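You operate a simulated robot arm through the tools that you are given. There is no shell and no other tool. Be economical: measure what you need, move in short steps, check, and stop when the job is done.

The job below is to be done with a simulated two-armed robot. You get a single attempt, and the scene is never put back.

TASK
Fetch the sign that says "good" from the top of the small bench and set it on top of the knob box. Take the green driver from the middle shelf under the dock rack and leave it on the worktop of the store. Put one of the straps from the top of the far left bench on the top of the tall white box. Stack the 650 g blue weight from the top of the far left bench on top of the 500 g blue weight. Any order will do. Set down upright: sign.

The check looks at the end state, three seconds after you hand in, the way a careful person would. Anything else that was tipped, shoved, dropped, spilled or broken makes it a failure.

THE ROBOT
Two 7-joint arms with fingered hands on one trunk, on a base that drives. Base frame: it is fixed to the floor where the robot stands at the start and does not move with it; the origin is under the middle of the robot, x ahead of it, y to its left, z up; the surface under the hand at the start is at about z = 88. Units: cm, rad, N and s.
The left shoulder is at the start at [2, 12.3, 123.7], the right one opposite. With the tool pointing down near the work surface each hand reaches from about 10 to 48 cm from the robot's upright axis, wherever it stands, measured 20 degrees to its own side. Places, roughly: blue weight [-100, -175, 100]; driver [50, -125, 50]; knob box (8x8x7 cm) [50, 0, 90]; sign [50, 0, 100]; strap (5x5x2 cm) [-130, -170, 90]; top of the tall white box [-240, 0, 60]; worktop of the store [50, 140, 90]. Payload 2.4 kg a hand.
The tool frame of a hand sits at the grasp point between the pads (the TCP): z along the fingers, y along the line on which they close. The tips reach 1.7 cm beyond it. The gripper opens to 8.8 cm. The gripper's body begins 4.7 cm behind the TCP. The gripper is a hand of 3 fingers: y runs from the thumb to the fingers, the wrist lies at [0, 0, -16.5] in the tool frame, and closing takes about 1.5 s.
Orientation is that of the tool frame in the base frame, as a unit quaternion [x, y, z, w]. With the fingers straight down and closing along the base's y, the tool's x points along the base's -x, its y along +y and its z along -z.

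THE INTERFACE
- The arms move only by the tool send_rows. It takes "left_series", "right_series" or both (then of equal length, played together; a hand with none holds still); each is text: rows parted by semicolons, each of 7 numbers parted by spaces: the shift along the tool's x, y, z in cm, then the turn, a rotation vector about the tool's x, y, z in rad, then the opening, from 0 (shut) to 1 (fully open). In form: x y z wx wy wz hand; .... A call has 1 to 12 rows; each row shifts and turns the commanded pose from where the row before left it, along the tool's axes as they then stand. Each row takes 0.2 s and may step no farther than 5 cm and 0.15 rad from the row before; otherwise, or with a gripper value out of range, the whole call is refused. Where a pose cannot be reached the arm comes as near as it can. A force on the tool above 40 N (or 10 N above the force at the start of the call, whichever is more), or a blocked arm, ends the call early, and 0.2 s more pass. The fingers move at their own pace (about 4.5 cm/s each) and stop on an object; they squeeze with about 25 N. The grip force told is the motor's: it shows also when the fingers shut on nothing. Time passes only in rows, and 0.2 s behind the last, so rows that do not move let the fingers close. The reply holds the time, the measured pose of the TCP, the force on the tool along the base axes, the opening and the grip force, in the units named above and with some noise, with the torque about the TCP (base axes, N m) and any sound that the robot's microphone picked up, and new pictures: "pictures" is both (left out), scene, wrist or none (wrist: the cameras of the hands that moved).
- Cameras (640 x 400 px; columns grow to the right, rows downward): "scene" is now at [4.94, -1.03, 168.06]; the picture's right is [-0.15, -0.99, 0.00], its down [-0.84, 0.12, -0.53] and it looks along [0.53, -0.08, -0.85] (base axes); focal length 284 px, centre (320, 200). "left" rides on the left gripper at [-5.2, 0.4, -6.6] in its tool frame; the picture's right is [-0.08, -1.00, 0.00], its down [0.78, -0.07, -0.62] and it looks along [0.62, -0.05, 0.78] (tool axes); focal length 243 px, centre (320, 200). "right" rides on the right gripper at [5.2, 0.4, -6.6] in its tool frame; the picture's right is [-0.08, 1.00, 0.00], its down [-0.78, -0.07, -0.62] and it looks along [-0.62, -0.05, 0.78] (tool axes); focal length 243 px, centre (320, 200). There is no depth. A picture from a camera that has moved, and an enlarged one, comes with that camera's place and axes in the base frame and with its lens.
- move_column(by): slides the trunk up (or, below 0, down) by that many cm; the arms and the scene camera ride with it, the base frame stays. It gives what a move gives, with no picture.
- roll_base(legs): drives the robot by 1 to 6 legs, each [ahead, left, turn to the left] in cm, cm and rad, along the robot's own axes; the way and the turn of a leg run together, so that a leg with both is an arc; at most 150 cm and 3.142 rad a leg. The arms and the cameras ride along, it lands a little off, and it stops where it bumps. It gives what a move gives, and a new picture of the scene camera.
- grasp_type(shape, hand): the hand has 3 fingers and takes this shape, open, in about a second: jaw (thumb against the fingers, like two jaws); tri (thumb and two fingers); tip (a fingertip pinch); poke (one finger out to press); point (the index stretched); flat (the hand flat); cup (the hand cupped); fist (a fist). The gripper value then closes the fingers along that shape, each until it touches; the sizes above hold for jaw. It gives what a move gives, with no picture.
- pan_tilt(pan, tilt): turns the head with the scene camera to pan (to the left, within 2.094 rad either way) and tilt (down, from -0.506 to 1.204), counted from straight ahead of the robot. It gives what a move gives, and a new picture of the scene camera.
- inspect(camera, box): a new picture of the part [left, top, right, bottom] of that camera's present view, enlarged. No time passes.
- sign_off(): hands the job in; it is judged then, once.

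Work in short steps. Places have to be worked out from the pictures, the camera data and where the tool is seen: move nearer, look again, correct. Check each grasp and each placing, and mend what went wrong. You have 165 turns and 260 pictures in all, those below and enlarged ones among them. Open the grippers and draw the arms clear of the work before you hand the job in, unless the task says otherwise.

The tools are called after "Call:" by a JSON object that holds its "name" and its "arguments". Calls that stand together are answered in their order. send_rows: Moves the arms, as the interface text tells. Its arguments: {"type":"object","properties":{"left_series":{"type":"string"},"right_series":{"type":"string"},"pictures":{"type":"string","enum":["both","scene","wrist","none"]}},"required":[]} The other tools are called the same way: move_column (by) slides the trunk up or down; grasp_type (shape, hand) gives the hand a shape; roll_base (legs) drives the base; pan_tilt (pan, tilt) turns the head that bears the scene camera; inspect (camera, box) takes an enlarged picture of a part of a camera's view; sign_off () hands the job in.

At the start:

```text
time_s: 0.0
left_eef_pos: [30.01, 12.91, 113.93]
left_tcp_rot: [0.0, 1.0, 0.0, 0.0]
left_wrist_force: [-0.1, 0.2, -1.0]
left_ft_torque: [-0.01, -0.03, 0.04]
left_gripper_width: 8.77
left_finger_force: 0.0
left_shape: jaw
right_eef_pos: [31.49, -8.43, 114.26]
right_tcp_rot: [0.0, 1.0, 0.001, 0.0]
right_wrist_force: [0.6, 0.8, 0.2]
right_ft_torque: [0.0, -0.01, -0.01]
right_gripper_width: 8.8
right_finger_force: 0.1
right_shape: jaw
trunk travel left (down, up): [-45.0, 38.0]
robot x, y, heading: [-0.35, 0.07, 0.003]
head pan, tilt: [-0.147, 1.007]
```

scene: 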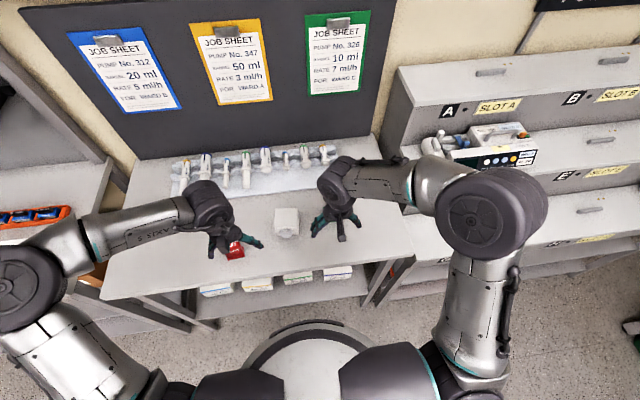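
right: 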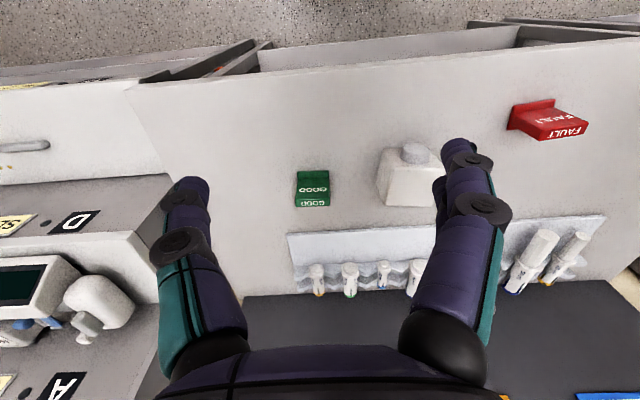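
left: 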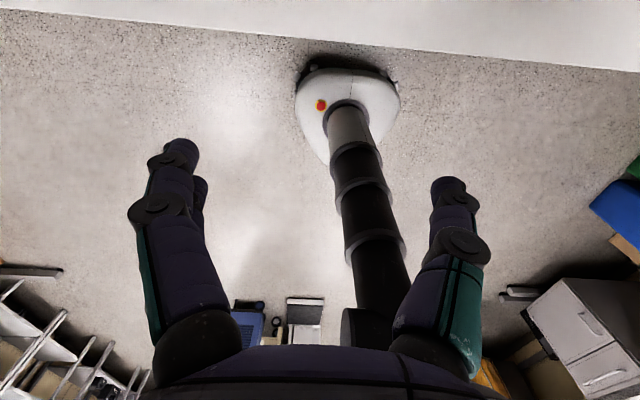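

I'll begin by enlarging the right wrist view, which shows the green GOOD sign and the white knob box, and a scene view.

Call:
{"name": "inspect", "arguments": {"camera": "right", "box": [240, 100, 480, 250]}}

Call:
{"name": "pan_tilt", "arguments": {"pan": 0, "tilt": 0.7}}

```text
2.67 times, centred on (360, 175) of right
camera zoom: at [26.24, -8.12, 120.83], right [0.08, 1.0, 0.0], down [0.78, -0.07, 0.62], along [0.62, -0.05, -0.78], focal length 647 px, centre (213, 267)
```

zoom: 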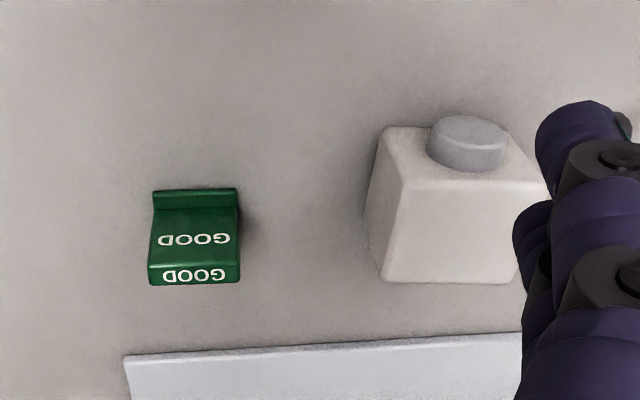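

```text
time_s: 0.8
left_eef_pos: [30.0, 12.86, 113.97]
left_tcp_rot: [0.0, 1.0, 0.001, 0.0]
left_wrist_force: [-0.5, 0.8, -0.3]
left_ft_torque: [0.02, -0.01, -0.04]
left_gripper_width: 8.8
left_finger_force: 0.1
left_shape: jaw
right_eef_pos: [31.38, -8.45, 114.16]
right_tcp_rot: [0.0, 1.0, 0.0, 0.0]
right_wrist_force: [-0.5, 0.0, 0.0]
right_ft_torque: [-0.03, -0.01, 0.01]
right_gripper_width: 8.78
right_finger_force: 0.1
right_shape: jaw
trunk travel left (down, up): [-45.0, 38.0]
robot x, y, heading: [0.17, -0.29, -0.002]
head pan, tilt: [0.0, 0.7]
camera scene: at [6.59, -0.02, 170.43], right [0.0, -1.0, 0.0], down [-0.64, 0.0, -0.76], along [0.76, 0.0, -0.64], focal length 284 px, centre (320, 200)
```

scene: 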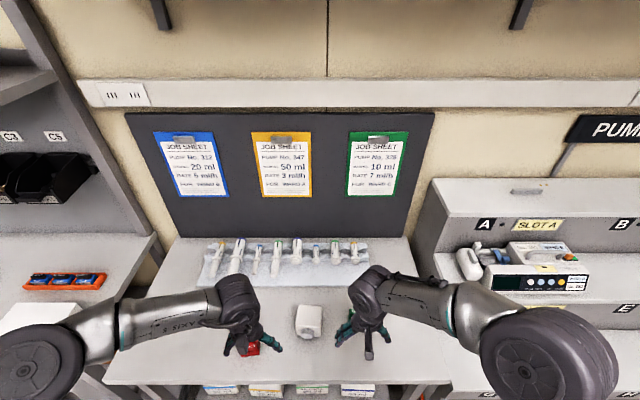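

Enlarging the scene view on the knob box.

Call:
{"name": "inspect", "arguments": {"camera": "scene", "box": [220, 280, 400, 393]}}

```text
3.54 times, centred on (310, 336) of scene
camera zoom: at [6.59, -0.02, 170.43], right [0.0, -1.0, 0.0], down [-0.64, 0.0, -0.76], along [0.76, 0.0, -0.64], focal length 1005 px, centre (355, -283)
```

zoom: 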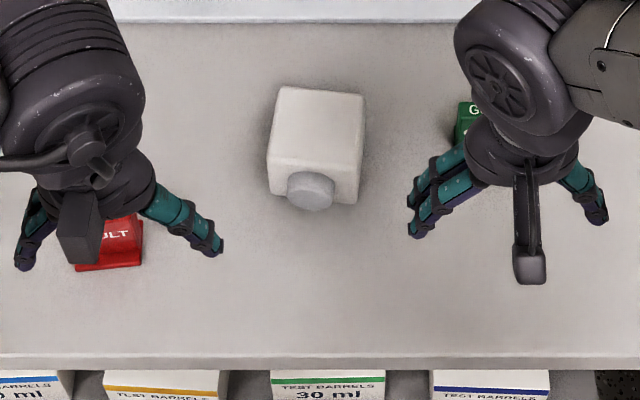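

The knob is on the front face and the box top is flat, at about [46, 3, 95]. The sign is an upright board near [47.5, -11], about 5.6 tall. I'll turn the right hand 90° so it can pinch the board across its thickness.

Call:
{"name": "send_rows", "arguments": {"right_series": "0 0 0 0 0 0.143 1;0 0 0 0 0 0.143 1;0 0 0 0 0 0.143 1;0 0 0 0 0 0.143 1;0 0 0 0 0 0.143 1;0 0 0 0 0 0.143 1;0 0 0 0 0 0.143 1;0 0 0 0 0 0.143 1;0 0 0 0 0 0.143 1;0 0 0 0 0 0.143 1;0 0 0 0 0 0.141 1", "pictures": "wrist"}}

```text
time_s: 3.2
left_eef_pos: [29.93, 12.86, 113.72]
left_tcp_rot: [0.0, 1.0, 0.0, -0.001]
left_wrist_force: [0.3, 0.3, 0.1]
left_ft_torque: [0.0, 0.01, 0.01]
left_gripper_width: 8.78
left_finger_force: 0.1
left_shape: jaw
right_eef_pos: [31.41, -8.48, 114.31]
right_tcp_rot: [0.709, 0.705, 0.001, 0.0]
right_wrist_force: [-0.3, 0.6, 0.0]
right_ft_torque: [-0.02, 0.01, 0.01]
right_gripper_width: 8.77
right_finger_force: 0.0
right_shape: jaw
trunk travel left (down, up): [-45.0, 38.0]
robot x, y, heading: [-0.21, -0.07, -0.0]
head pan, tilt: [0.0, 0.7]
camera right: at [31.9, -3.35, 120.86], right [1.0, -0.09, 0.0], down [-0.07, -0.78, 0.62], along [-0.05, -0.62, -0.78], focal length 243 px, centre (320, 200)
```

right: 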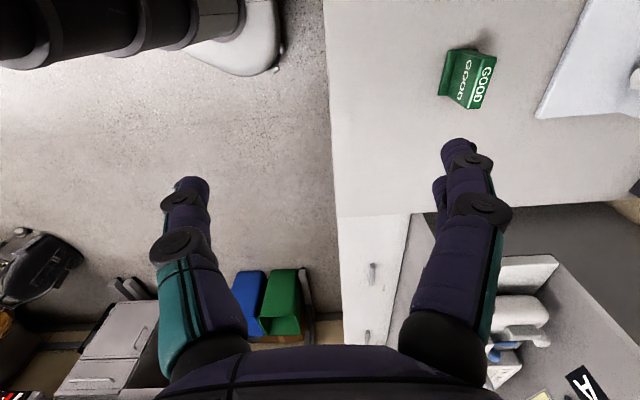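

The yaw is reachable. I'll move above the sign now.

Call:
{"name": "send_rows", "arguments": {"right_series": "-0.6 4 2 0 0 0 1;-0.6 4 2 0 0 0 1;-0.6 4 2 0 0 0 1;-0.6 4.2 2 0 0 0 1;0 0 0 0 0 0 1"}}

Call:
{"name": "inspect", "arguments": {"camera": "right", "box": [200, 20, 520, 220]}}

```text
time_s: 4.4
left_eef_pos: [29.88, 12.94, 113.94]
left_tcp_rot: [0.0, 1.0, 0.001, 0.0]
left_wrist_force: [-0.8, -1.0, 0.6]
left_ft_torque: [-0.01, 0.0, -0.01]
left_gripper_width: 8.79
left_finger_force: 0.1
left_shape: jaw
right_eef_pos: [47.54, -10.82, 106.18]
right_tcp_rot: [0.707, 0.707, -0.001, 0.0]
right_wrist_force: [0.4, 0.7, -1.2]
right_ft_torque: [-0.01, -0.03, -0.01]
right_gripper_width: 8.82
right_finger_force: 0.0
right_shape: jaw
trunk travel left (down, up): [-45.0, 38.0]
robot x, y, heading: [-0.11, -0.18, -0.0]
head pan, tilt: [0.0, 0.7]
camera scene: at [6.5, 0.02, 170.45], right [0.0, -1.0, 0.0], down [-0.64, 0.0, -0.77], along [0.77, 0.0, -0.64], focal length 284 px, centre (320, 200)
camera right: at [48.02, -5.75, 112.88], right [1.0, -0.08, 0.0], down [-0.07, -0.78, 0.62], along [-0.05, -0.62, -0.78], focal length 243 px, centre (320, 200)
```

scene: 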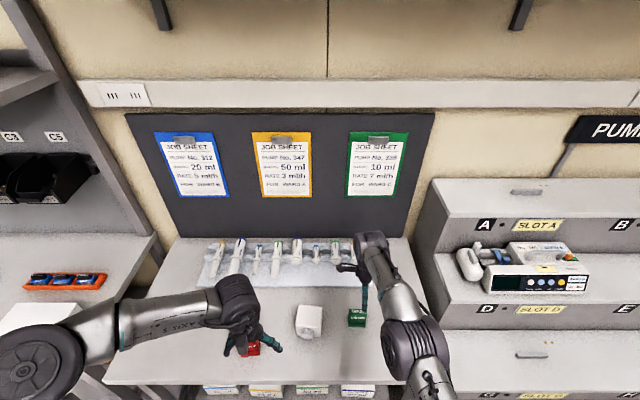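
right: 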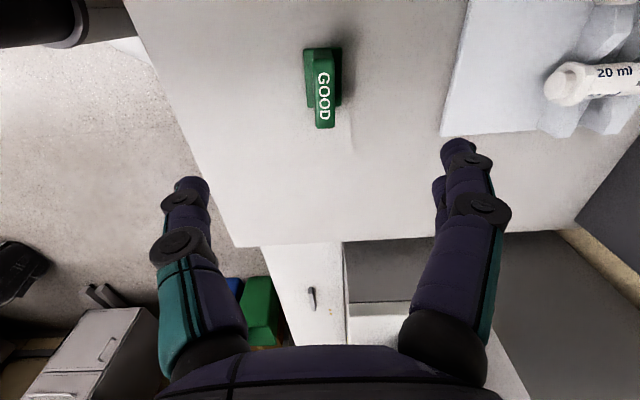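

```text
2.00 times, centred on (360, 120) of right
camera zoom: at [48.02, -5.75, 112.88], right [1.0, -0.08, 0.0], down [-0.07, -0.78, 0.62], along [-0.05, -0.62, -0.78], focal length 485 px, centre (240, 360)
```

zoom: 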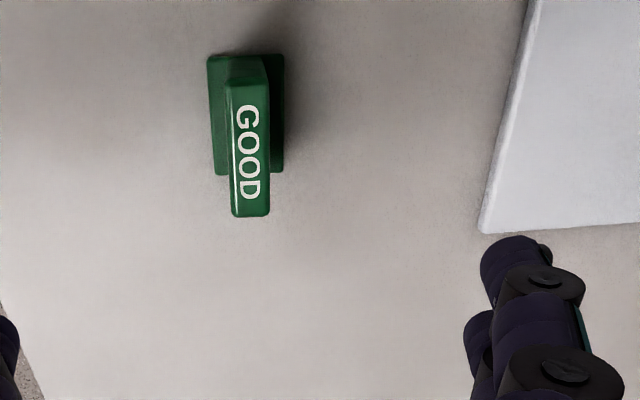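

Sign top centre is at about [48.0, -10.95, 94]. I'll descend to z≈92 with a small x correction, then close.

Call:
{"name": "send_rows", "arguments": {"right_series": "-0.1 0.45 3.5 0 0 0 1;0 0 4 0 0 0 1;0 0 4 0 0 0 1;0 0 2.6 0 0 0 1;0 0 0 0 0 0 1"}}

Call:
{"name": "inspect", "arguments": {"camera": "scene", "box": [260, 240, 440, 353]}}

```text
time_s: 5.6
left_eef_pos: [29.91, 12.89, 113.92]
left_tcp_rot: [0.001, 1.0, -0.001, 0.0]
left_wrist_force: [0.9, 0.1, -0.1]
left_ft_torque: [-0.03, 0.01, -0.03]
left_gripper_width: 8.79
left_finger_force: 0.1
left_shape: jaw
right_eef_pos: [45.27, -11.35, 92.7]
right_tcp_rot: [0.707, 0.707, 0.0, 0.0]
right_wrist_force: [0.8, 0.2, -0.7]
right_ft_torque: [0.0, -0.01, -0.02]
right_gripper_width: 8.77
right_finger_force: 0.1
right_shape: jaw
right hand out of reach, approached as far as the arm can: row 1, 2, 3, 4
trunk travel left (down, up): [-45.0, 38.0]
robot x, y, heading: [-0.22, -0.01, 0.001]
head pan, tilt: [0.0, 0.7]
camera scene: at [6.6, 0.0, 170.44], right [0.0, -1.0, 0.0], down [-0.64, 0.0, -0.76], along [0.76, 0.0, -0.64], focal length 284 px, centre (320, 200)
camera right: at [45.71, -6.32, 99.34], right [1.0, -0.08, 0.0], down [-0.07, -0.78, 0.62], along [-0.05, -0.62, -0.78], focal length 243 px, centre (320, 200)
```

scene: 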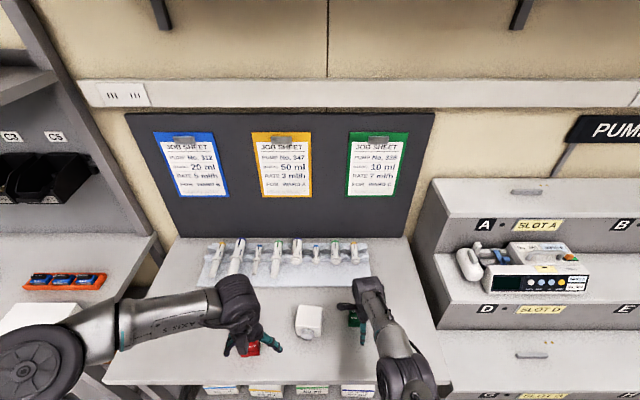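
right: 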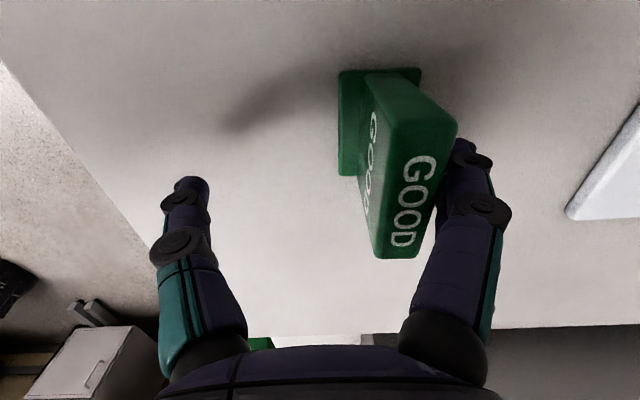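

```text
3.54 times, centred on (350, 296) of scene
camera zoom: at [6.6, 0.0, 170.44], right [0.0, -1.0, 0.0], down [-0.64, 0.0, -0.76], along [0.76, 0.0, -0.64], focal length 1005 px, centre (214, -142)
```

zoom: 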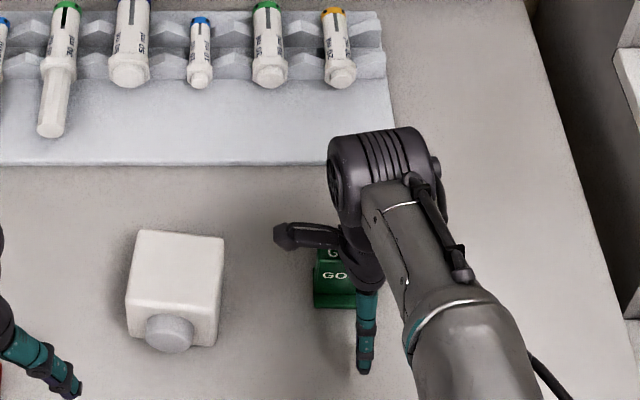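

The hand is out of reach by about 2.7 cm, and the back finger is close to the board. I'll lift straight up, roll ahead a few cm, and retry.

Call:
{"name": "send_rows", "arguments": {"right_series": "0 0 -3 0 0 0 1;0 0 -4 0 0 0 1;0 0 -3 0 0 0 1", "pictures": "none"}}

Call:
{"name": "roll_base", "arguments": {"legs": [[6, 0, 0]]}}

```text
time_s: 6.4
left_eef_pos: [29.96, 12.94, 113.99]
left_tcp_rot: [0.0, 1.0, 0.0, 0.0]
left_wrist_force: [0.0, -0.1, -0.8]
left_ft_torque: [0.01, 0.0, -0.02]
left_gripper_width: 8.77
left_finger_force: 0.0
left_shape: jaw
right_eef_pos: [47.21, -11.03, 102.53]
right_tcp_rot: [0.707, 0.708, 0.0, 0.0]
right_wrist_force: [-0.4, -0.2, -0.1]
right_ft_torque: [-0.02, -0.01, -0.03]
right_gripper_width: 8.78
right_finger_force: 0.0
right_shape: jaw
right hand out of reach, approached as far as the arm can: row 1, 2, 3
trunk travel left (down, up): [-45.0, 38.0]
robot x, y, heading: [0.11, -0.18, 0.002]
head pan, tilt: [0.0, 0.7]
```

```text
time_s: 7.4
left_eef_pos: [36.09, 12.86, 113.95]
left_tcp_rot: [0.0, 1.0, 0.0, -0.001]
left_wrist_force: [0.0, 0.1, 0.8]
left_ft_torque: [-0.01, -0.01, 0.01]
left_gripper_width: 8.77
left_finger_force: 0.1
left_shape: jaw
right_eef_pos: [53.48, -11.06, 102.51]
right_tcp_rot: [0.706, 0.708, -0.002, -0.001]
right_wrist_force: [-1.3, 0.7, -0.7]
right_ft_torque: [-0.04, -0.01, 0.0]
right_gripper_width: 8.79
right_finger_force: 0.2
right_shape: jaw
trunk travel left (down, up): [-45.0, 38.0]
robot x, y, heading: [5.91, 0.01, 0.001]
head pan, tilt: [0.0, 0.7]
camera scene: at [12.89, -0.01, 170.43], right [0.0, -1.0, 0.0], down [-0.65, 0.0, -0.76], along [0.76, 0.0, -0.65], focal length 284 px, centre (320, 200)
```

scene: 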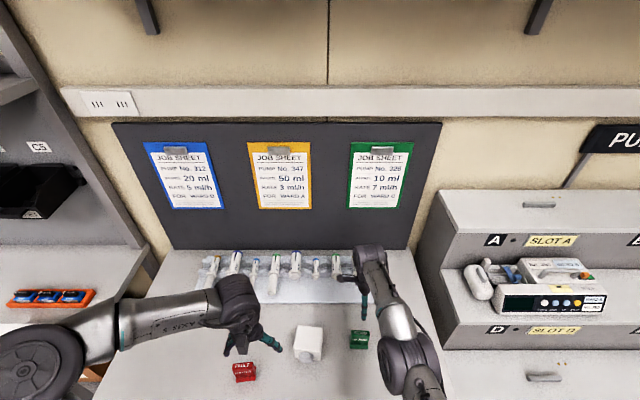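

The base has moved 5.9 cm. I'll bring the hand back over the sign at height and check.

Call:
{"name": "send_rows", "arguments": {"right_series": "0 -2.7 0 0 0 0 1;0 -2.7 0 0 0 0 1;0 0 0 0 0 0 1", "pictures": "wrist"}}

```text
time_s: 8.2
left_eef_pos: [36.05, 12.86, 113.91]
left_tcp_rot: [0.0, 1.0, 0.0, 0.0]
left_wrist_force: [-0.5, 0.1, 0.4]
left_ft_torque: [0.01, 0.0, 0.02]
left_gripper_width: 8.79
left_finger_force: 0.0
left_shape: jaw
right_eef_pos: [53.35, -10.99, 102.41]
right_tcp_rot: [0.707, 0.707, -0.001, -0.001]
right_wrist_force: [-1.0, -0.5, 0.4]
right_ft_torque: [0.02, -0.03, 0.0]
right_gripper_width: 8.77
right_finger_force: 0.0
right_shape: jaw
right hand out of reach, approached as far as the arm can: row 1, 2
trunk travel left (down, up): [-45.0, 38.0]
robot x, y, heading: [5.99, -0.1, 0.002]
head pan, tilt: [0.0, 0.7]
camera right: at [53.77, -5.99, 109.05], right [1.0, -0.08, 0.0], down [-0.07, -0.78, 0.62], along [-0.05, -0.62, -0.78], focal length 243 px, centre (320, 200)
```

right: 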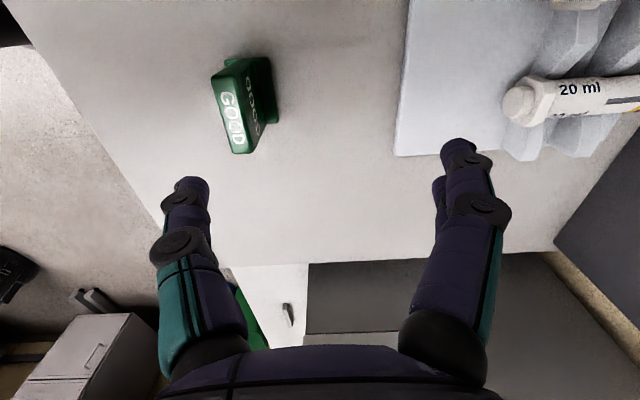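

The hand did not move, perhaps a stale command or a joint limit. I'll try small moves back and up to see.

Call:
{"name": "send_rows", "arguments": {"right_series": "0 -2 -2 0 0 0 1;0 -2 -2 0 0 0 1;0 0 0 0 0 0 1", "pictures": "none"}}

```text
time_s: 9.0
left_eef_pos: [36.07, 12.92, 113.9]
left_tcp_rot: [0.001, 1.0, -0.001, 0.0]
left_wrist_force: [-1.3, -0.4, 0.3]
left_ft_torque: [0.01, -0.03, 0.01]
left_gripper_width: 8.79
left_finger_force: 0.1
left_shape: jaw
right_eef_pos: [53.39, -10.41, 106.35]
right_tcp_rot: [0.707, 0.707, -0.001, -0.001]
right_wrist_force: [0.2, 0.4, -1.2]
right_ft_torque: [-0.01, 0.03, 0.02]
right_gripper_width: 8.81
right_finger_force: 0.0
right_shape: jaw
right hand out of reach, approached as far as the arm can: row 1, 2
trunk travel left (down, up): [-45.0, 38.0]
robot x, y, heading: [6.24, -0.11, -0.003]
head pan, tilt: [0.0, 0.7]
```

I'll keep pulling back along x to see when it starts responding.

Call:
{"name": "send_rows", "arguments": {"right_series": "0 -3 0 0 0 0 1;0 -3 0 0 0 0 1;0 0 0 0 0 0 1", "pictures": "scene"}}

```text
time_s: 9.8
left_eef_pos: [35.93, 12.96, 113.88]
left_tcp_rot: [0.001, 1.0, 0.0, 0.0]
left_wrist_force: [-0.2, 0.1, -0.7]
left_ft_torque: [0.04, -0.02, -0.01]
left_gripper_width: 8.8
left_finger_force: 0.0
left_shape: jaw
right_eef_pos: [53.43, -9.97, 106.2]
right_tcp_rot: [0.707, 0.707, 0.0, 0.0]
right_wrist_force: [0.2, -0.1, 0.0]
right_ft_torque: [0.0, 0.0, 0.01]
right_gripper_width: 8.8
right_finger_force: 0.0
right_shape: jaw
right hand out of reach, approached as far as the arm can: row 1, 2
trunk travel left (down, up): [-45.0, 38.0]
robot x, y, heading: [6.0, 0.13, -0.002]
head pan, tilt: [0.0, 0.7]
camera scene: at [12.64, -0.01, 170.44], right [0.0, -1.0, 0.0], down [-0.64, 0.0, -0.76], along [0.76, 0.0, -0.64], focal length 284 px, centre (320, 200)
```

scene: 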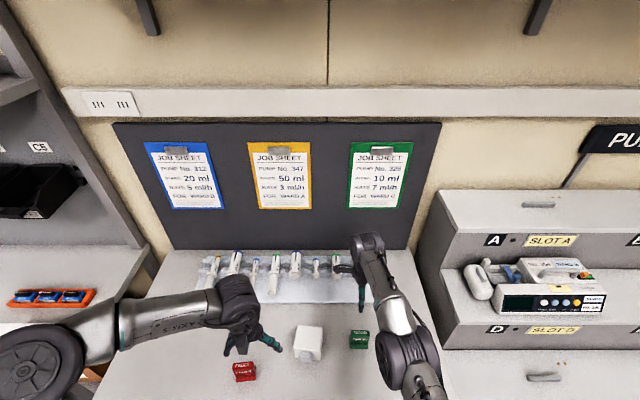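

The arm seems stuck fully stretched, with the wrist level with the shoulder so that x is purely radial. I'll raise the hand to break that.

Call:
{"name": "send_rows", "arguments": {"right_series": "0 0 -4 0 0 0 1;0 0 -4 0 0 0 1;0 0 -4 0 0 0 1;0 0 0 0 0 0 1", "pictures": "none"}}

```text
time_s: 10.8
left_eef_pos: [36.01, 12.84, 113.93]
left_tcp_rot: [0.0, 1.0, -0.001, 0.0]
left_wrist_force: [0.6, 0.7, -0.8]
left_ft_torque: [-0.02, 0.01, 0.01]
left_gripper_width: 8.78
left_finger_force: 0.1
left_shape: jaw
right_eef_pos: [52.13, -10.14, 117.98]
right_tcp_rot: [0.707, 0.707, 0.0, 0.0]
right_wrist_force: [-0.3, -0.3, -0.3]
right_ft_torque: [-0.02, -0.03, -0.04]
right_gripper_width: 8.79
right_finger_force: 0.0
right_shape: jaw
right hand out of reach, approached as far as the arm can: row 2, 3
trunk travel left (down, up): [-45.0, 38.0]
robot x, y, heading: [5.85, -0.05, 0.005]
head pan, tilt: [0.0, 0.7]
```

I'll test small inward steps from this height.

Call:
{"name": "send_rows", "arguments": {"right_series": "0 -1 0 0 0 0 1;0 -1 0 0 0 0 1;0 -1 0 0 0 0 1;0 -1 0 0 0 0 1;0 0 0 0 0 0 1", "pictures": "none"}}

```text
time_s: 12.0
left_eef_pos: [36.09, 12.89, 113.91]
left_tcp_rot: [0.0, 1.0, 0.0, 0.0]
left_wrist_force: [-0.1, 1.0, 0.0]
left_ft_torque: [-0.02, -0.01, -0.01]
left_gripper_width: 8.78
left_finger_force: 0.1
left_shape: jaw
right_eef_pos: [51.68, -9.49, 119.06]
right_tcp_rot: [0.708, 0.707, -0.001, 0.0]
right_wrist_force: [0.6, 0.1, -0.7]
right_ft_torque: [-0.01, 0.02, -0.01]
right_gripper_width: 8.77
right_finger_force: 0.1
right_shape: jaw
right hand out of reach, approached as far as the arm can: row 1, 2, 3, 4
trunk travel left (down, up): [-45.0, 38.0]
robot x, y, heading: [5.79, 0.32, 0.0]
head pan, tilt: [0.0, 0.7]
```

I seem to be caught at a joint limit. I'll unwind the yaw while drawing inward to free it.

Call:
{"name": "send_rows", "arguments": {"right_series": "0 0 0 0 0 -0.14 1;0 0 0 0 0 -0.14 1;0 0 0 0 0 -0.14 1;0 0 0 0 0 -0.14 1;0 0 0 0 0 -0.14 1;0 0 0 0 0 -0.14 1;2 -2 0 0 0 0 1;2 -2 0 0 0 0 1;2 -2 0 0 0 0 1;0 0 0 0 0 0 1", "pictures": "scene"}}

```text
time_s: 14.2
left_eef_pos: [35.97, 12.9, 114.05]
left_tcp_rot: [0.0, 1.0, 0.0, 0.001]
left_wrist_force: [-0.1, -0.9, -0.2]
left_ft_torque: [0.02, 0.0, -0.01]
left_gripper_width: 8.78
left_finger_force: 0.0
left_shape: jaw
right_eef_pos: [50.71, -8.24, 121.29]
right_tcp_rot: [0.357, 0.934, -0.001, -0.001]
right_wrist_force: [0.7, 0.3, 0.3]
right_ft_torque: [-0.03, -0.01, 0.01]
right_gripper_width: 8.79
right_finger_force: 0.0
right_shape: jaw
right hand out of reach, approached as far as the arm can: row 7, 8, 9
trunk travel left (down, up): [-45.0, 38.0]
robot x, y, heading: [5.95, 0.01, 0.002]
head pan, tilt: [0.0, 0.7]
camera scene: at [12.64, -0.02, 170.44], right [0.0, -1.0, 0.0], down [-0.64, 0.0, -0.76], along [0.76, 0.0, -0.64], focal length 284 px, centre (320, 200)
```

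scene: 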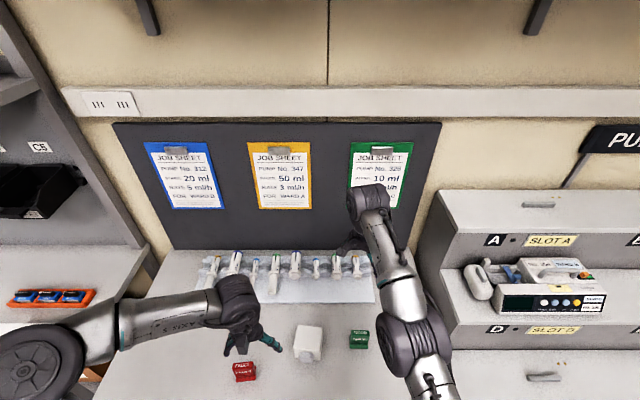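

Rotations work but inward motion doesn't. I'll command a larger inward move at this safe height.

Call:
{"name": "send_rows", "arguments": {"right_series": "3.3 -3 0 0 0 0 1;3.3 -3 0 0 0 0 1;3.3 -3 0 0 0 0 1;3.3 -3 0 0 0 0 1;0 0 0 0 0 0 1;0 0 0 0 0 0 1", "pictures": "none"}}

```text
time_s: 15.6
left_eef_pos: [35.95, 12.84, 113.82]
left_tcp_rot: [0.0, 1.0, 0.0, 0.0]
left_wrist_force: [-0.1, 0.6, -0.6]
left_ft_torque: [-0.01, 0.0, 0.0]
left_gripper_width: 8.8
left_finger_force: 0.0
left_shape: jaw
right_eef_pos: [47.59, -4.63, 126.37]
right_tcp_rot: [0.356, 0.934, 0.0, -0.001]
right_wrist_force: [-0.2, 0.3, 0.6]
right_ft_torque: [0.02, 0.01, 0.01]
right_gripper_width: 8.79
right_finger_force: 0.1
right_shape: jaw
right hand out of reach, approached as far as the arm can: row 1, 2, 3, 4
trunk travel left (down, up): [-45.0, 38.0]
robot x, y, heading: [6.14, 0.26, 0.005]
head pan, tilt: [0.0, 0.7]
```

The hand is sliding along the reach sphere (straight elbow). I'll command up and inward together so the elbow flexes.

Call:
{"name": "send_rows", "arguments": {"right_series": "1.5 -1.3 -4 0 0 0 1;1.5 -1.3 -4 0 0 0 1;2.2 -2 -3 0 0 0 1;2.2 -2 -3 0 0 0 1;2.2 -2 0 0 0 0 1;2.2 -2 0 0 0 0 1", "pictures": "scene"}}

```text
time_s: 17.0
left_eef_pos: [36.03, 12.87, 113.92]
left_tcp_rot: [0.0, 1.0, 0.001, -0.001]
left_wrist_force: [0.2, -0.3, 0.5]
left_ft_torque: [0.0, 0.02, 0.0]
left_gripper_width: 8.79
left_finger_force: 0.2
left_shape: jaw
right_eef_pos: [31.8, -4.44, 138.49]
right_tcp_rot: [0.357, 0.934, 0.001, -0.001]
right_wrist_force: [0.0, -0.3, 0.0]
right_ft_torque: [0.05, 0.0, -0.07]
right_gripper_width: 8.78
right_finger_force: 0.1
right_shape: jaw
right hand out of reach, approached as far as the arm can: row 2, 4
trunk travel left (down, up): [-45.0, 38.0]
robot x, y, heading: [6.16, -0.18, -0.002]
head pan, tilt: [0.0, 0.7]
camera scene: at [12.62, -0.13, 170.44], right [0.0, -1.0, 0.0], down [-0.64, 0.0, -0.76], along [0.76, 0.0, -0.64], focal length 284 px, centre (320, 200)
```

scene: 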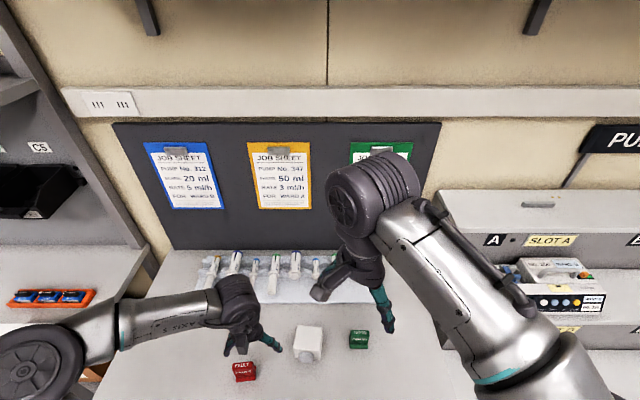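

Freed; I must keep the wrist within about 43 cm of the shoulder. I'll lower the trunk 10 cm to bring the shoulder nearer wrist height, then restore the yaw.

Call:
{"name": "move_column", "arguments": {"by": -10}}

Call:
{"name": "send_rows", "arguments": {"right_series": "0 0 2 0 0 0.14 1;0 0 2 0 0 0.14 1;0 0 2 0 0 0.14 1;0 0 2 0 0 0.14 1;0 0 2 0 0 0.14 1;0 0 2 0 0 0.14 1;-3 2.5 3 0 0 0 1;-3 2.5 3 0 0 0 1;0 3 2 0 0 0 1;0 3 0 0 0 0 1;0 0 0 0 0 0 1"}}

```text
time_s: 18.3
left_eef_pos: [36.0, 12.8, 103.96]
left_tcp_rot: [-0.001, 1.0, -0.001, 0.0]
left_wrist_force: [-0.2, 1.0, -0.2]
left_ft_torque: [0.0, 0.02, 0.01]
left_gripper_width: 8.81
left_finger_force: 0.1
left_shape: jaw
right_eef_pos: [31.71, -4.39, 128.5]
right_tcp_rot: [0.358, 0.934, 0.0, -0.001]
right_wrist_force: [0.1, 0.7, 0.2]
right_ft_torque: [-0.01, 0.0, -0.02]
right_gripper_width: 8.8
right_finger_force: 0.1
right_shape: jaw
trunk travel left (down, up): [-35.0, 48.0]
robot x, y, heading: [6.24, -0.32, 0.001]
head pan, tilt: [0.0, 0.7]
```

```text
time_s: 20.7
left_eef_pos: [35.95, 13.03, 103.95]
left_tcp_rot: [0.0, 1.0, 0.001, 0.001]
left_wrist_force: [0.2, -0.2, 0.4]
left_ft_torque: [0.01, 0.0, -0.02]
left_gripper_width: 8.8
left_finger_force: 0.0
left_shape: jaw
right_eef_pos: [42.82, -10.28, 108.37]
right_tcp_rot: [0.707, 0.708, -0.001, 0.0]
right_wrist_force: [0.1, -1.0, -0.8]
right_ft_torque: [0.01, 0.01, 0.0]
right_gripper_width: 8.79
right_finger_force: 0.1
right_shape: jaw
trunk travel left (down, up): [-35.0, 48.0]
robot x, y, heading: [5.8, -0.32, -0.004]
head pan, tilt: [0.0, 0.7]
camera scene: at [12.6, -0.01, 160.44], right [0.0, -1.0, 0.0], down [-0.64, 0.0, -0.76], along [0.76, 0.0, -0.64], focal length 284 px, centre (320, 200)
camera right: at [43.23, -5.22, 114.92], right [1.0, -0.08, 0.0], down [-0.07, -0.78, 0.62], along [-0.05, -0.62, -0.78], focal length 243 px, centre (320, 200)
```

scene: 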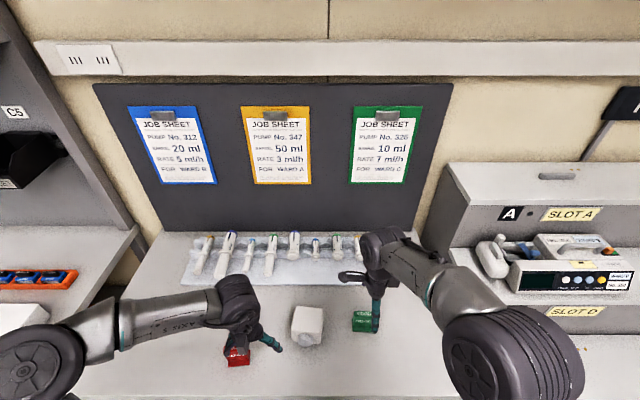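
right: 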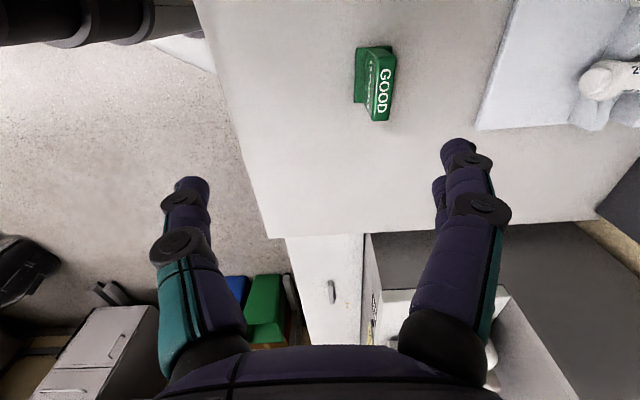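

Now moving ahead 5 cm, down onto the sign, then checking.

Call:
{"name": "send_rows", "arguments": {"right_series": "-0.3 2.5 2 0 0 0 1;-0.3 2.5 2 0 0 0 1;0 0 3 0 0 0 1;0 0 3.2 0 0 0 1;0 0 3.2 0 0 0 1;0 0 3 0 0 0 1;0 0 0 0 0 0 1"}}

```text
time_s: 22.3
left_eef_pos: [36.01, 12.92, 104.06]
left_tcp_rot: [0.0, 1.0, 0.0, -0.001]
left_wrist_force: [-1.1, -0.5, 0.8]
left_ft_torque: [0.0, 0.0, 0.01]
left_gripper_width: 8.78
left_finger_force: 0.1
left_shape: jaw
right_eef_pos: [47.67, -11.1, 92.03]
right_tcp_rot: [0.707, 0.707, 0.0, -0.001]
right_wrist_force: [0.1, -0.3, 0.2]
right_ft_torque: [0.01, 0.03, 0.01]
right_gripper_width: 8.8
right_finger_force: 0.1
right_shape: jaw
trunk travel left (down, up): [-35.0, 48.0]
robot x, y, heading: [6.12, -0.18, -0.001]
head pan, tilt: [0.0, 0.7]
camera scene: at [12.62, -0.01, 160.44], right [0.0, -1.0, 0.0], down [-0.64, 0.0, -0.76], along [0.76, 0.0, -0.64], focal length 284 px, centre (320, 200)
camera right: at [48.25, -5.96, 98.52], right [1.0, -0.08, 0.0], down [-0.07, -0.78, 0.62], along [-0.05, -0.62, -0.78], focal length 243 px, centre (320, 200)
```

scene: 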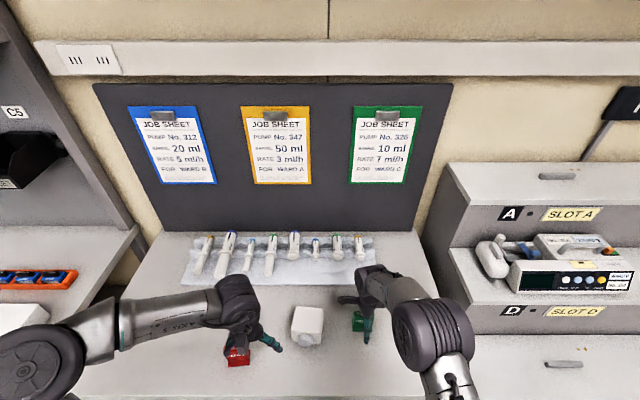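
right: 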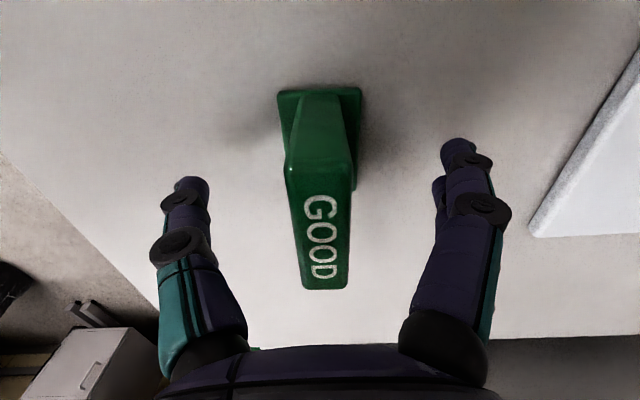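

The sign is well centred between the fingers. Closing.

Call:
{"name": "send_rows", "arguments": {"right_series": "0 0 0 0 0 0 0;0 0 0 0 0 0 0;0 0 0 0 0 0 0;0 0 0 0 0 0 0;0 0 0 0 0 0 0;0 0 0 0 0 0 0;0 0 0 0 0 0 0;0 0 0 0 0 0 0", "pictures": "wrist"}}

```text
time_s: 24.1
left_eef_pos: [36.06, 12.89, 104.0]
left_tcp_rot: [-0.001, 1.0, 0.001, 0.0]
left_wrist_force: [-0.1, 0.2, 0.0]
left_ft_torque: [-0.03, 0.0, 0.02]
left_gripper_width: 8.81
left_finger_force: 0.1
left_shape: jaw
right_eef_pos: [47.78, -11.09, 91.85]
right_tcp_rot: [0.707, 0.707, 0.0, -0.001]
right_wrist_force: [-0.6, -1.1, -0.5]
right_ft_torque: [0.01, 0.0, -0.01]
right_gripper_width: 1.03
right_finger_force: 24.9
right_shape: jaw
trunk travel left (down, up): [-35.0, 48.0]
robot x, y, heading: [6.08, -0.3, 0.001]
head pan, tilt: [0.0, 0.7]
camera right: at [48.26, -5.96, 98.55], right [1.0, -0.08, 0.0], down [-0.07, -0.78, 0.62], along [-0.05, -0.62, -0.78], focal length 243 px, centre (320, 200)
```

right: 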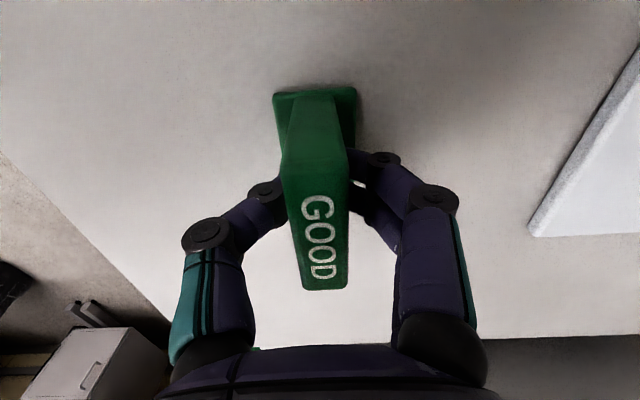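

Gripped (1.03 cm). I'll lift the sign straight and move the left hand aside.

Call:
{"name": "send_rows", "arguments": {"right_series": "0 0 -3 0 0 0 0;0 0 -4 0 0 0 0;0 0 -4 0 0 0 0;0 0 -2 0 0 0 0", "left_series": "0 3 -3 0 0 0 1;1 3 -3 0 0 0 1;1 3 -2 0 0 0 1;1 2 0 0 0 0 1"}}

Call:
{"name": "inspect", "arguments": {"camera": "scene", "box": [240, 280, 400, 380]}}

```text
time_s: 25.1
left_eef_pos: [32.96, 24.04, 111.96]
left_tcp_rot: [0.0, 1.0, 0.0, 0.0]
left_wrist_force: [0.1, -0.4, 0.3]
left_ft_torque: [-0.02, 0.01, 0.0]
left_gripper_width: 8.78
left_finger_force: 0.1
left_shape: jaw
right_eef_pos: [47.79, -11.04, 105.1]
right_tcp_rot: [0.707, 0.707, 0.0, -0.001]
right_wrist_force: [0.3, 1.0, 0.0]
right_ft_torque: [-0.01, -0.01, 0.0]
right_gripper_width: 1.08
right_finger_force: 24.4
right_shape: jaw
trunk travel left (down, up): [-35.0, 48.0]
robot x, y, heading: [6.13, -0.24, 0.004]
head pan, tilt: [0.0, 0.7]
camera scene: at [12.6, 0.03, 160.44], right [0.0, -1.0, 0.0], down [-0.64, 0.0, -0.76], along [0.76, 0.0, -0.64], focal length 284 px, centre (320, 200)
camera right: at [48.19, -5.97, 111.63], right [1.0, -0.08, 0.0], down [-0.07, -0.78, 0.62], along [-0.05, -0.62, -0.78], focal length 243 px, centre (320, 200)
camera left: at [38.1, 24.24, 118.52], right [0.08, -1.0, 0.0], down [-0.78, -0.07, 0.62], along [-0.62, -0.05, -0.78], focal length 243 px, centre (320, 200)
```

scene: 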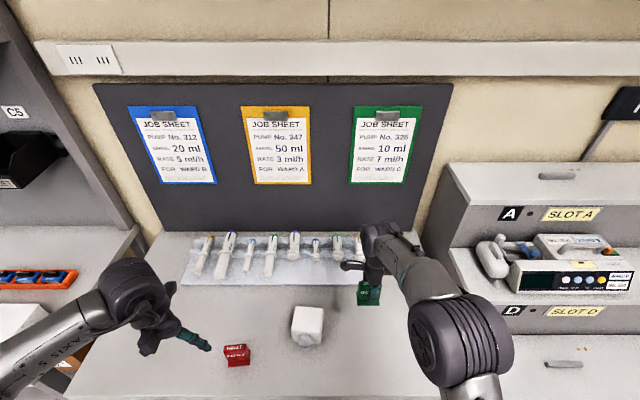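
right: 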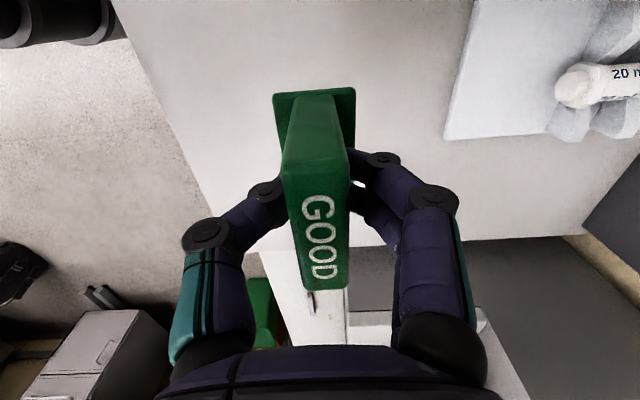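
left: 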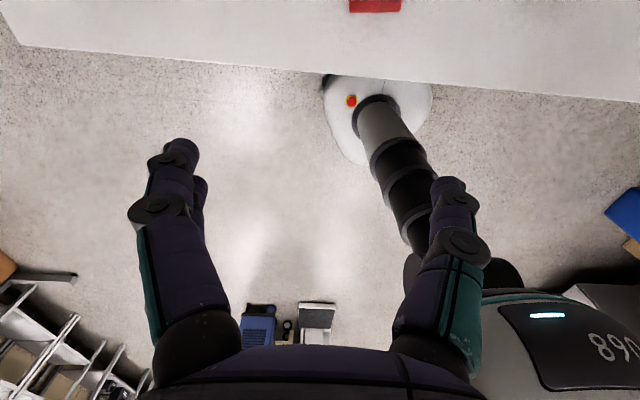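

```text
4.00 times, centred on (320, 330) of scene
camera zoom: at [12.6, 0.03, 160.44], right [0.0, -1.0, 0.0], down [-0.64, 0.0, -0.76], along [0.76, 0.0, -0.64], focal length 1136 px, centre (320, -320)
```

zoom: 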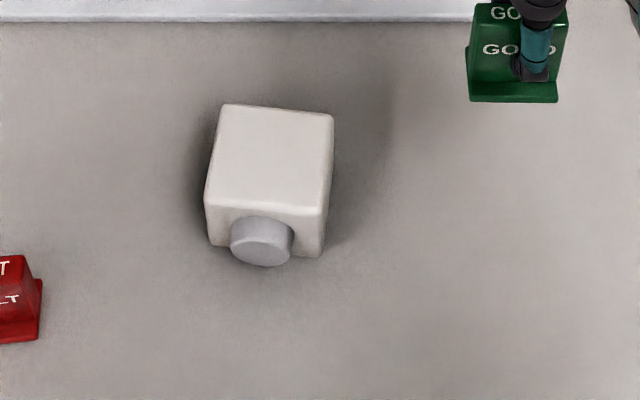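

Box top centre works out at about [46.0, 2.85], top z≈94.5–95. I'll carry the sign across at z≈105, then down to 101.

Call:
{"name": "send_rows", "arguments": {"right_series": "3.47 -0.45 0 0 0 0 0;3.47 -0.45 0 0 0 0 0;3.47 -0.45 0 0 0 0 0;3.47 -0.45 0 0 0 0 0;0 0 2 0 0 0 0;0 0 2 0 0 0 0;0 0 0 0 0 0 0"}}

Call:
{"name": "inspect", "arguments": {"camera": "scene", "box": [240, 280, 400, 380]}}

```text
time_s: 26.7
left_eef_pos: [32.96, 23.98, 111.96]
left_tcp_rot: [0.001, 1.0, 0.0, 0.0]
left_wrist_force: [1.2, -0.4, -0.8]
left_ft_torque: [0.0, -0.01, 0.01]
left_gripper_width: 8.79
left_finger_force: 0.0
left_shape: jaw
right_eef_pos: [46.05, 2.92, 101.04]
right_tcp_rot: [0.707, 0.707, -0.001, -0.001]
right_wrist_force: [0.4, 0.0, -1.1]
right_ft_torque: [-0.01, 0.0, -0.02]
right_gripper_width: 1.07
right_finger_force: 25.3
right_shape: jaw
trunk travel left (down, up): [-35.0, 48.0]
robot x, y, heading: [6.34, -0.06, -0.004]
head pan, tilt: [0.0, 0.7]
camera scene: at [12.62, 0.0, 160.44], right [0.0, -1.0, 0.0], down [-0.64, 0.0, -0.76], along [0.76, 0.0, -0.64], focal length 284 px, centre (320, 200)
camera right: at [46.42, 7.96, 107.63], right [1.0, -0.08, 0.0], down [-0.07, -0.78, 0.62], along [-0.05, -0.62, -0.78], focal length 243 px, centre (320, 200)
```

scene: 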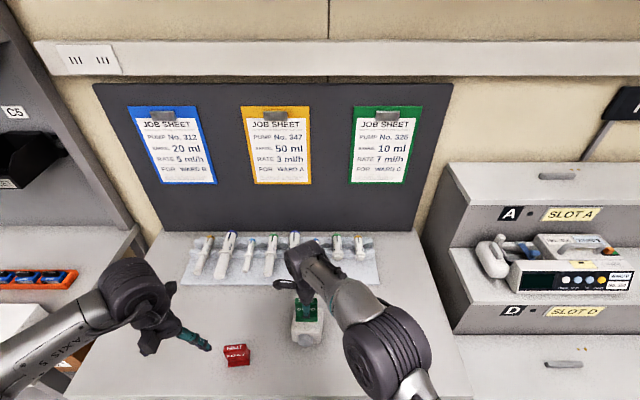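
right: 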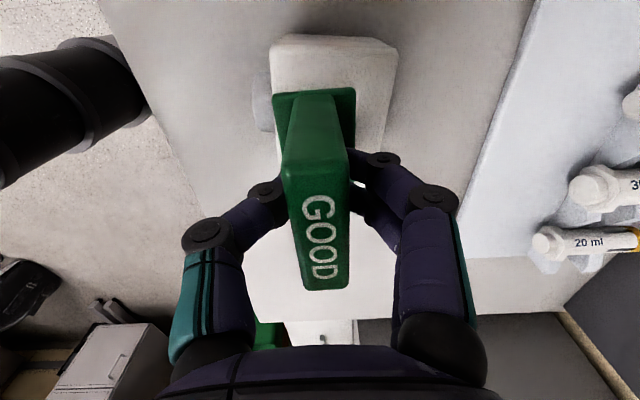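

```text
4.00 times, centred on (320, 330) of scene
camera zoom: at [12.62, 0.0, 160.44], right [0.0, -1.0, 0.0], down [-0.64, 0.0, -0.76], along [0.76, 0.0, -0.64], focal length 1136 px, centre (320, -320)
```

zoom: 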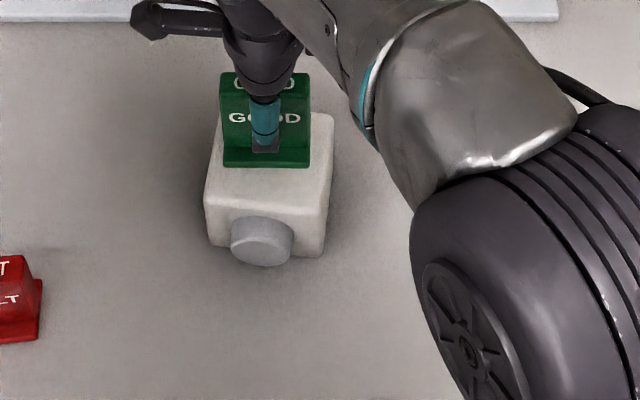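

Alignment is good. I'll shift 0.4 cm away from the front edge and lower gently, watching the force.

Call:
{"name": "send_rows", "arguments": {"right_series": "0 0.4 0.5 0 0 0 0;0 0 0.5 0 0 0 0;0 0 0.5 0 0 0 0;0 0 0.3 0 0 0 0;0 0 0.3 0 0 0 0;0 0 0 0 0 0 0", "pictures": "none"}}

```text
time_s: 28.1
left_eef_pos: [32.91, 23.96, 111.92]
left_tcp_rot: [0.0, 1.0, 0.0, -0.001]
left_wrist_force: [0.0, -0.1, 0.3]
left_ft_torque: [0.0, 0.0, -0.03]
left_gripper_width: 8.79
left_finger_force: 0.1
left_shape: jaw
right_eef_pos: [46.45, 2.94, 98.88]
right_tcp_rot: [0.707, 0.707, -0.001, -0.001]
right_wrist_force: [0.2, 0.0, -0.9]
right_ft_torque: [0.04, -0.02, -0.01]
right_gripper_width: 1.03
right_finger_force: 24.7
right_shape: jaw
trunk travel left (down, up): [-35.0, 48.0]
robot x, y, heading: [5.92, -0.02, 0.006]
head pan, tilt: [0.0, 0.7]
```

Not yet in contact; lowering on in 0.2 cm steps.

Call:
{"name": "send_rows", "arguments": {"right_series": "0 0 0.2 0 0 0 0;0 0 0.2 0 0 0 0;0 0 0.2 0 0 0 0;0 0 0 0 0 0 0", "pictures": "scene"}}

Call:
{"name": "inspect", "arguments": {"camera": "scene", "box": [270, 280, 350, 330]}}

```text
time_s: 29.1
left_eef_pos: [33.01, 23.81, 111.99]
left_tcp_rot: [0.0, 1.0, 0.0, 0.0]
left_wrist_force: [-0.8, -0.2, 0.3]
left_ft_torque: [0.05, -0.03, 0.03]
left_gripper_width: 8.78
left_finger_force: 0.0
left_shape: jaw
right_eef_pos: [46.35, 2.91, 98.32]
right_tcp_rot: [0.707, 0.707, 0.0, 0.0]
right_wrist_force: [-0.2, -0.3, -1.2]
right_ft_torque: [-0.01, 0.02, -0.01]
right_gripper_width: 1.06
right_finger_force: 25.2
right_shape: jaw
trunk travel left (down, up): [-35.0, 48.0]
robot x, y, heading: [6.21, -0.19, -0.002]
head pan, tilt: [0.0, 0.7]
camera scene: at [12.63, 0.0, 160.44], right [0.0, -1.0, 0.0], down [-0.64, 0.0, -0.76], along [0.76, 0.0, -0.64], focal length 284 px, centre (320, 200)
```

scene: 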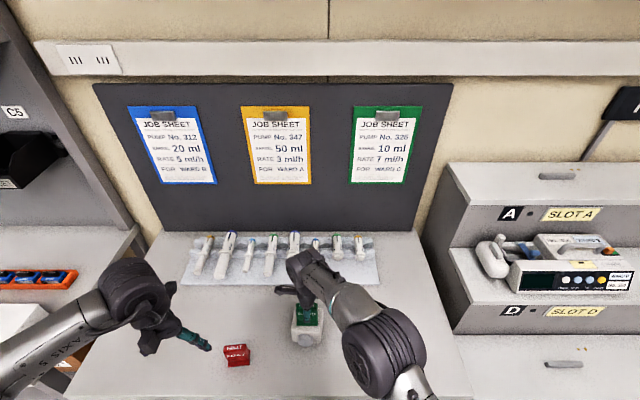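

```text
8.00 times, centred on (310, 305) of scene
camera zoom: at [12.63, 0.0, 160.44], right [0.0, -1.0, 0.0], down [-0.64, 0.0, -0.76], along [0.76, 0.0, -0.64], focal length 2271 px, centre (400, -640)
```

zoom: 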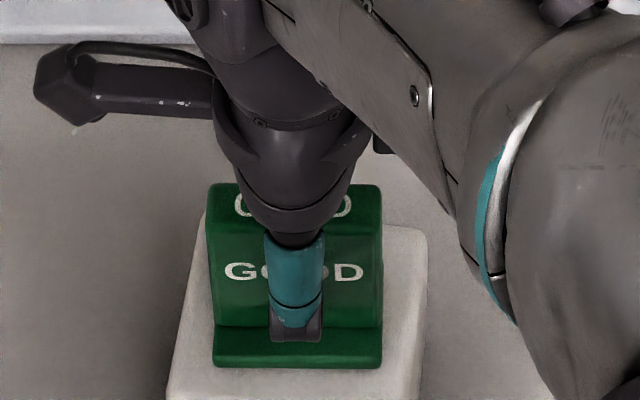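

Still no contact force. Lowering further in small steps.

Call:
{"name": "send_rows", "arguments": {"right_series": "0 0 0.15 0 0 0 0;0 0 0.15 0 0 0 0;0 0 0 0 0 0 0", "pictures": "none"}}

Call:
{"name": "send_rows", "arguments": {"right_series": "0 0 0.15 0 0 0 0;0 0 0.1 0 0 0 0;0 0 0 0 0 0 0", "pictures": "none"}}

```text
time_s: 29.9
left_eef_pos: [32.99, 23.78, 111.92]
left_tcp_rot: [0.0, 1.0, 0.001, 0.0]
left_wrist_force: [-0.1, -0.4, -0.1]
left_ft_torque: [-0.04, -0.03, -0.01]
left_gripper_width: 8.81
left_finger_force: 0.0
left_shape: jaw
right_eef_pos: [46.28, 2.79, 98.12]
right_tcp_rot: [0.707, 0.707, 0.0, 0.0]
right_wrist_force: [-0.4, -0.2, 5.3]
right_ft_torque: [0.04, -0.01, 0.02]
right_gripper_width: 1.08
right_finger_force: 25.0
right_shape: jaw
trunk travel left (down, up): [-35.0, 48.0]
robot x, y, heading: [6.16, 0.2, -0.005]
head pan, tilt: [0.0, 0.7]
```

```text
time_s: 30.7
left_eef_pos: [32.91, 23.87, 111.99]
left_tcp_rot: [0.0, 1.0, -0.001, 0.0]
left_wrist_force: [-0.2, 0.5, 0.0]
left_ft_torque: [-0.01, 0.02, -0.06]
left_gripper_width: 8.78
left_finger_force: 0.1
left_shape: jaw
right_eef_pos: [46.33, 2.99, 98.0]
right_tcp_rot: [0.708, 0.707, 0.001, 0.0]
right_wrist_force: [0.6, 0.4, 21.8]
right_ft_torque: [-0.01, -0.01, -0.01]
right_gripper_width: 1.13
right_finger_force: 25.0
right_shape: jaw
trunk travel left (down, up): [-35.0, 48.0]
robot x, y, heading: [5.95, 0.05, 0.001]
head pan, tilt: [0.0, 0.7]
```

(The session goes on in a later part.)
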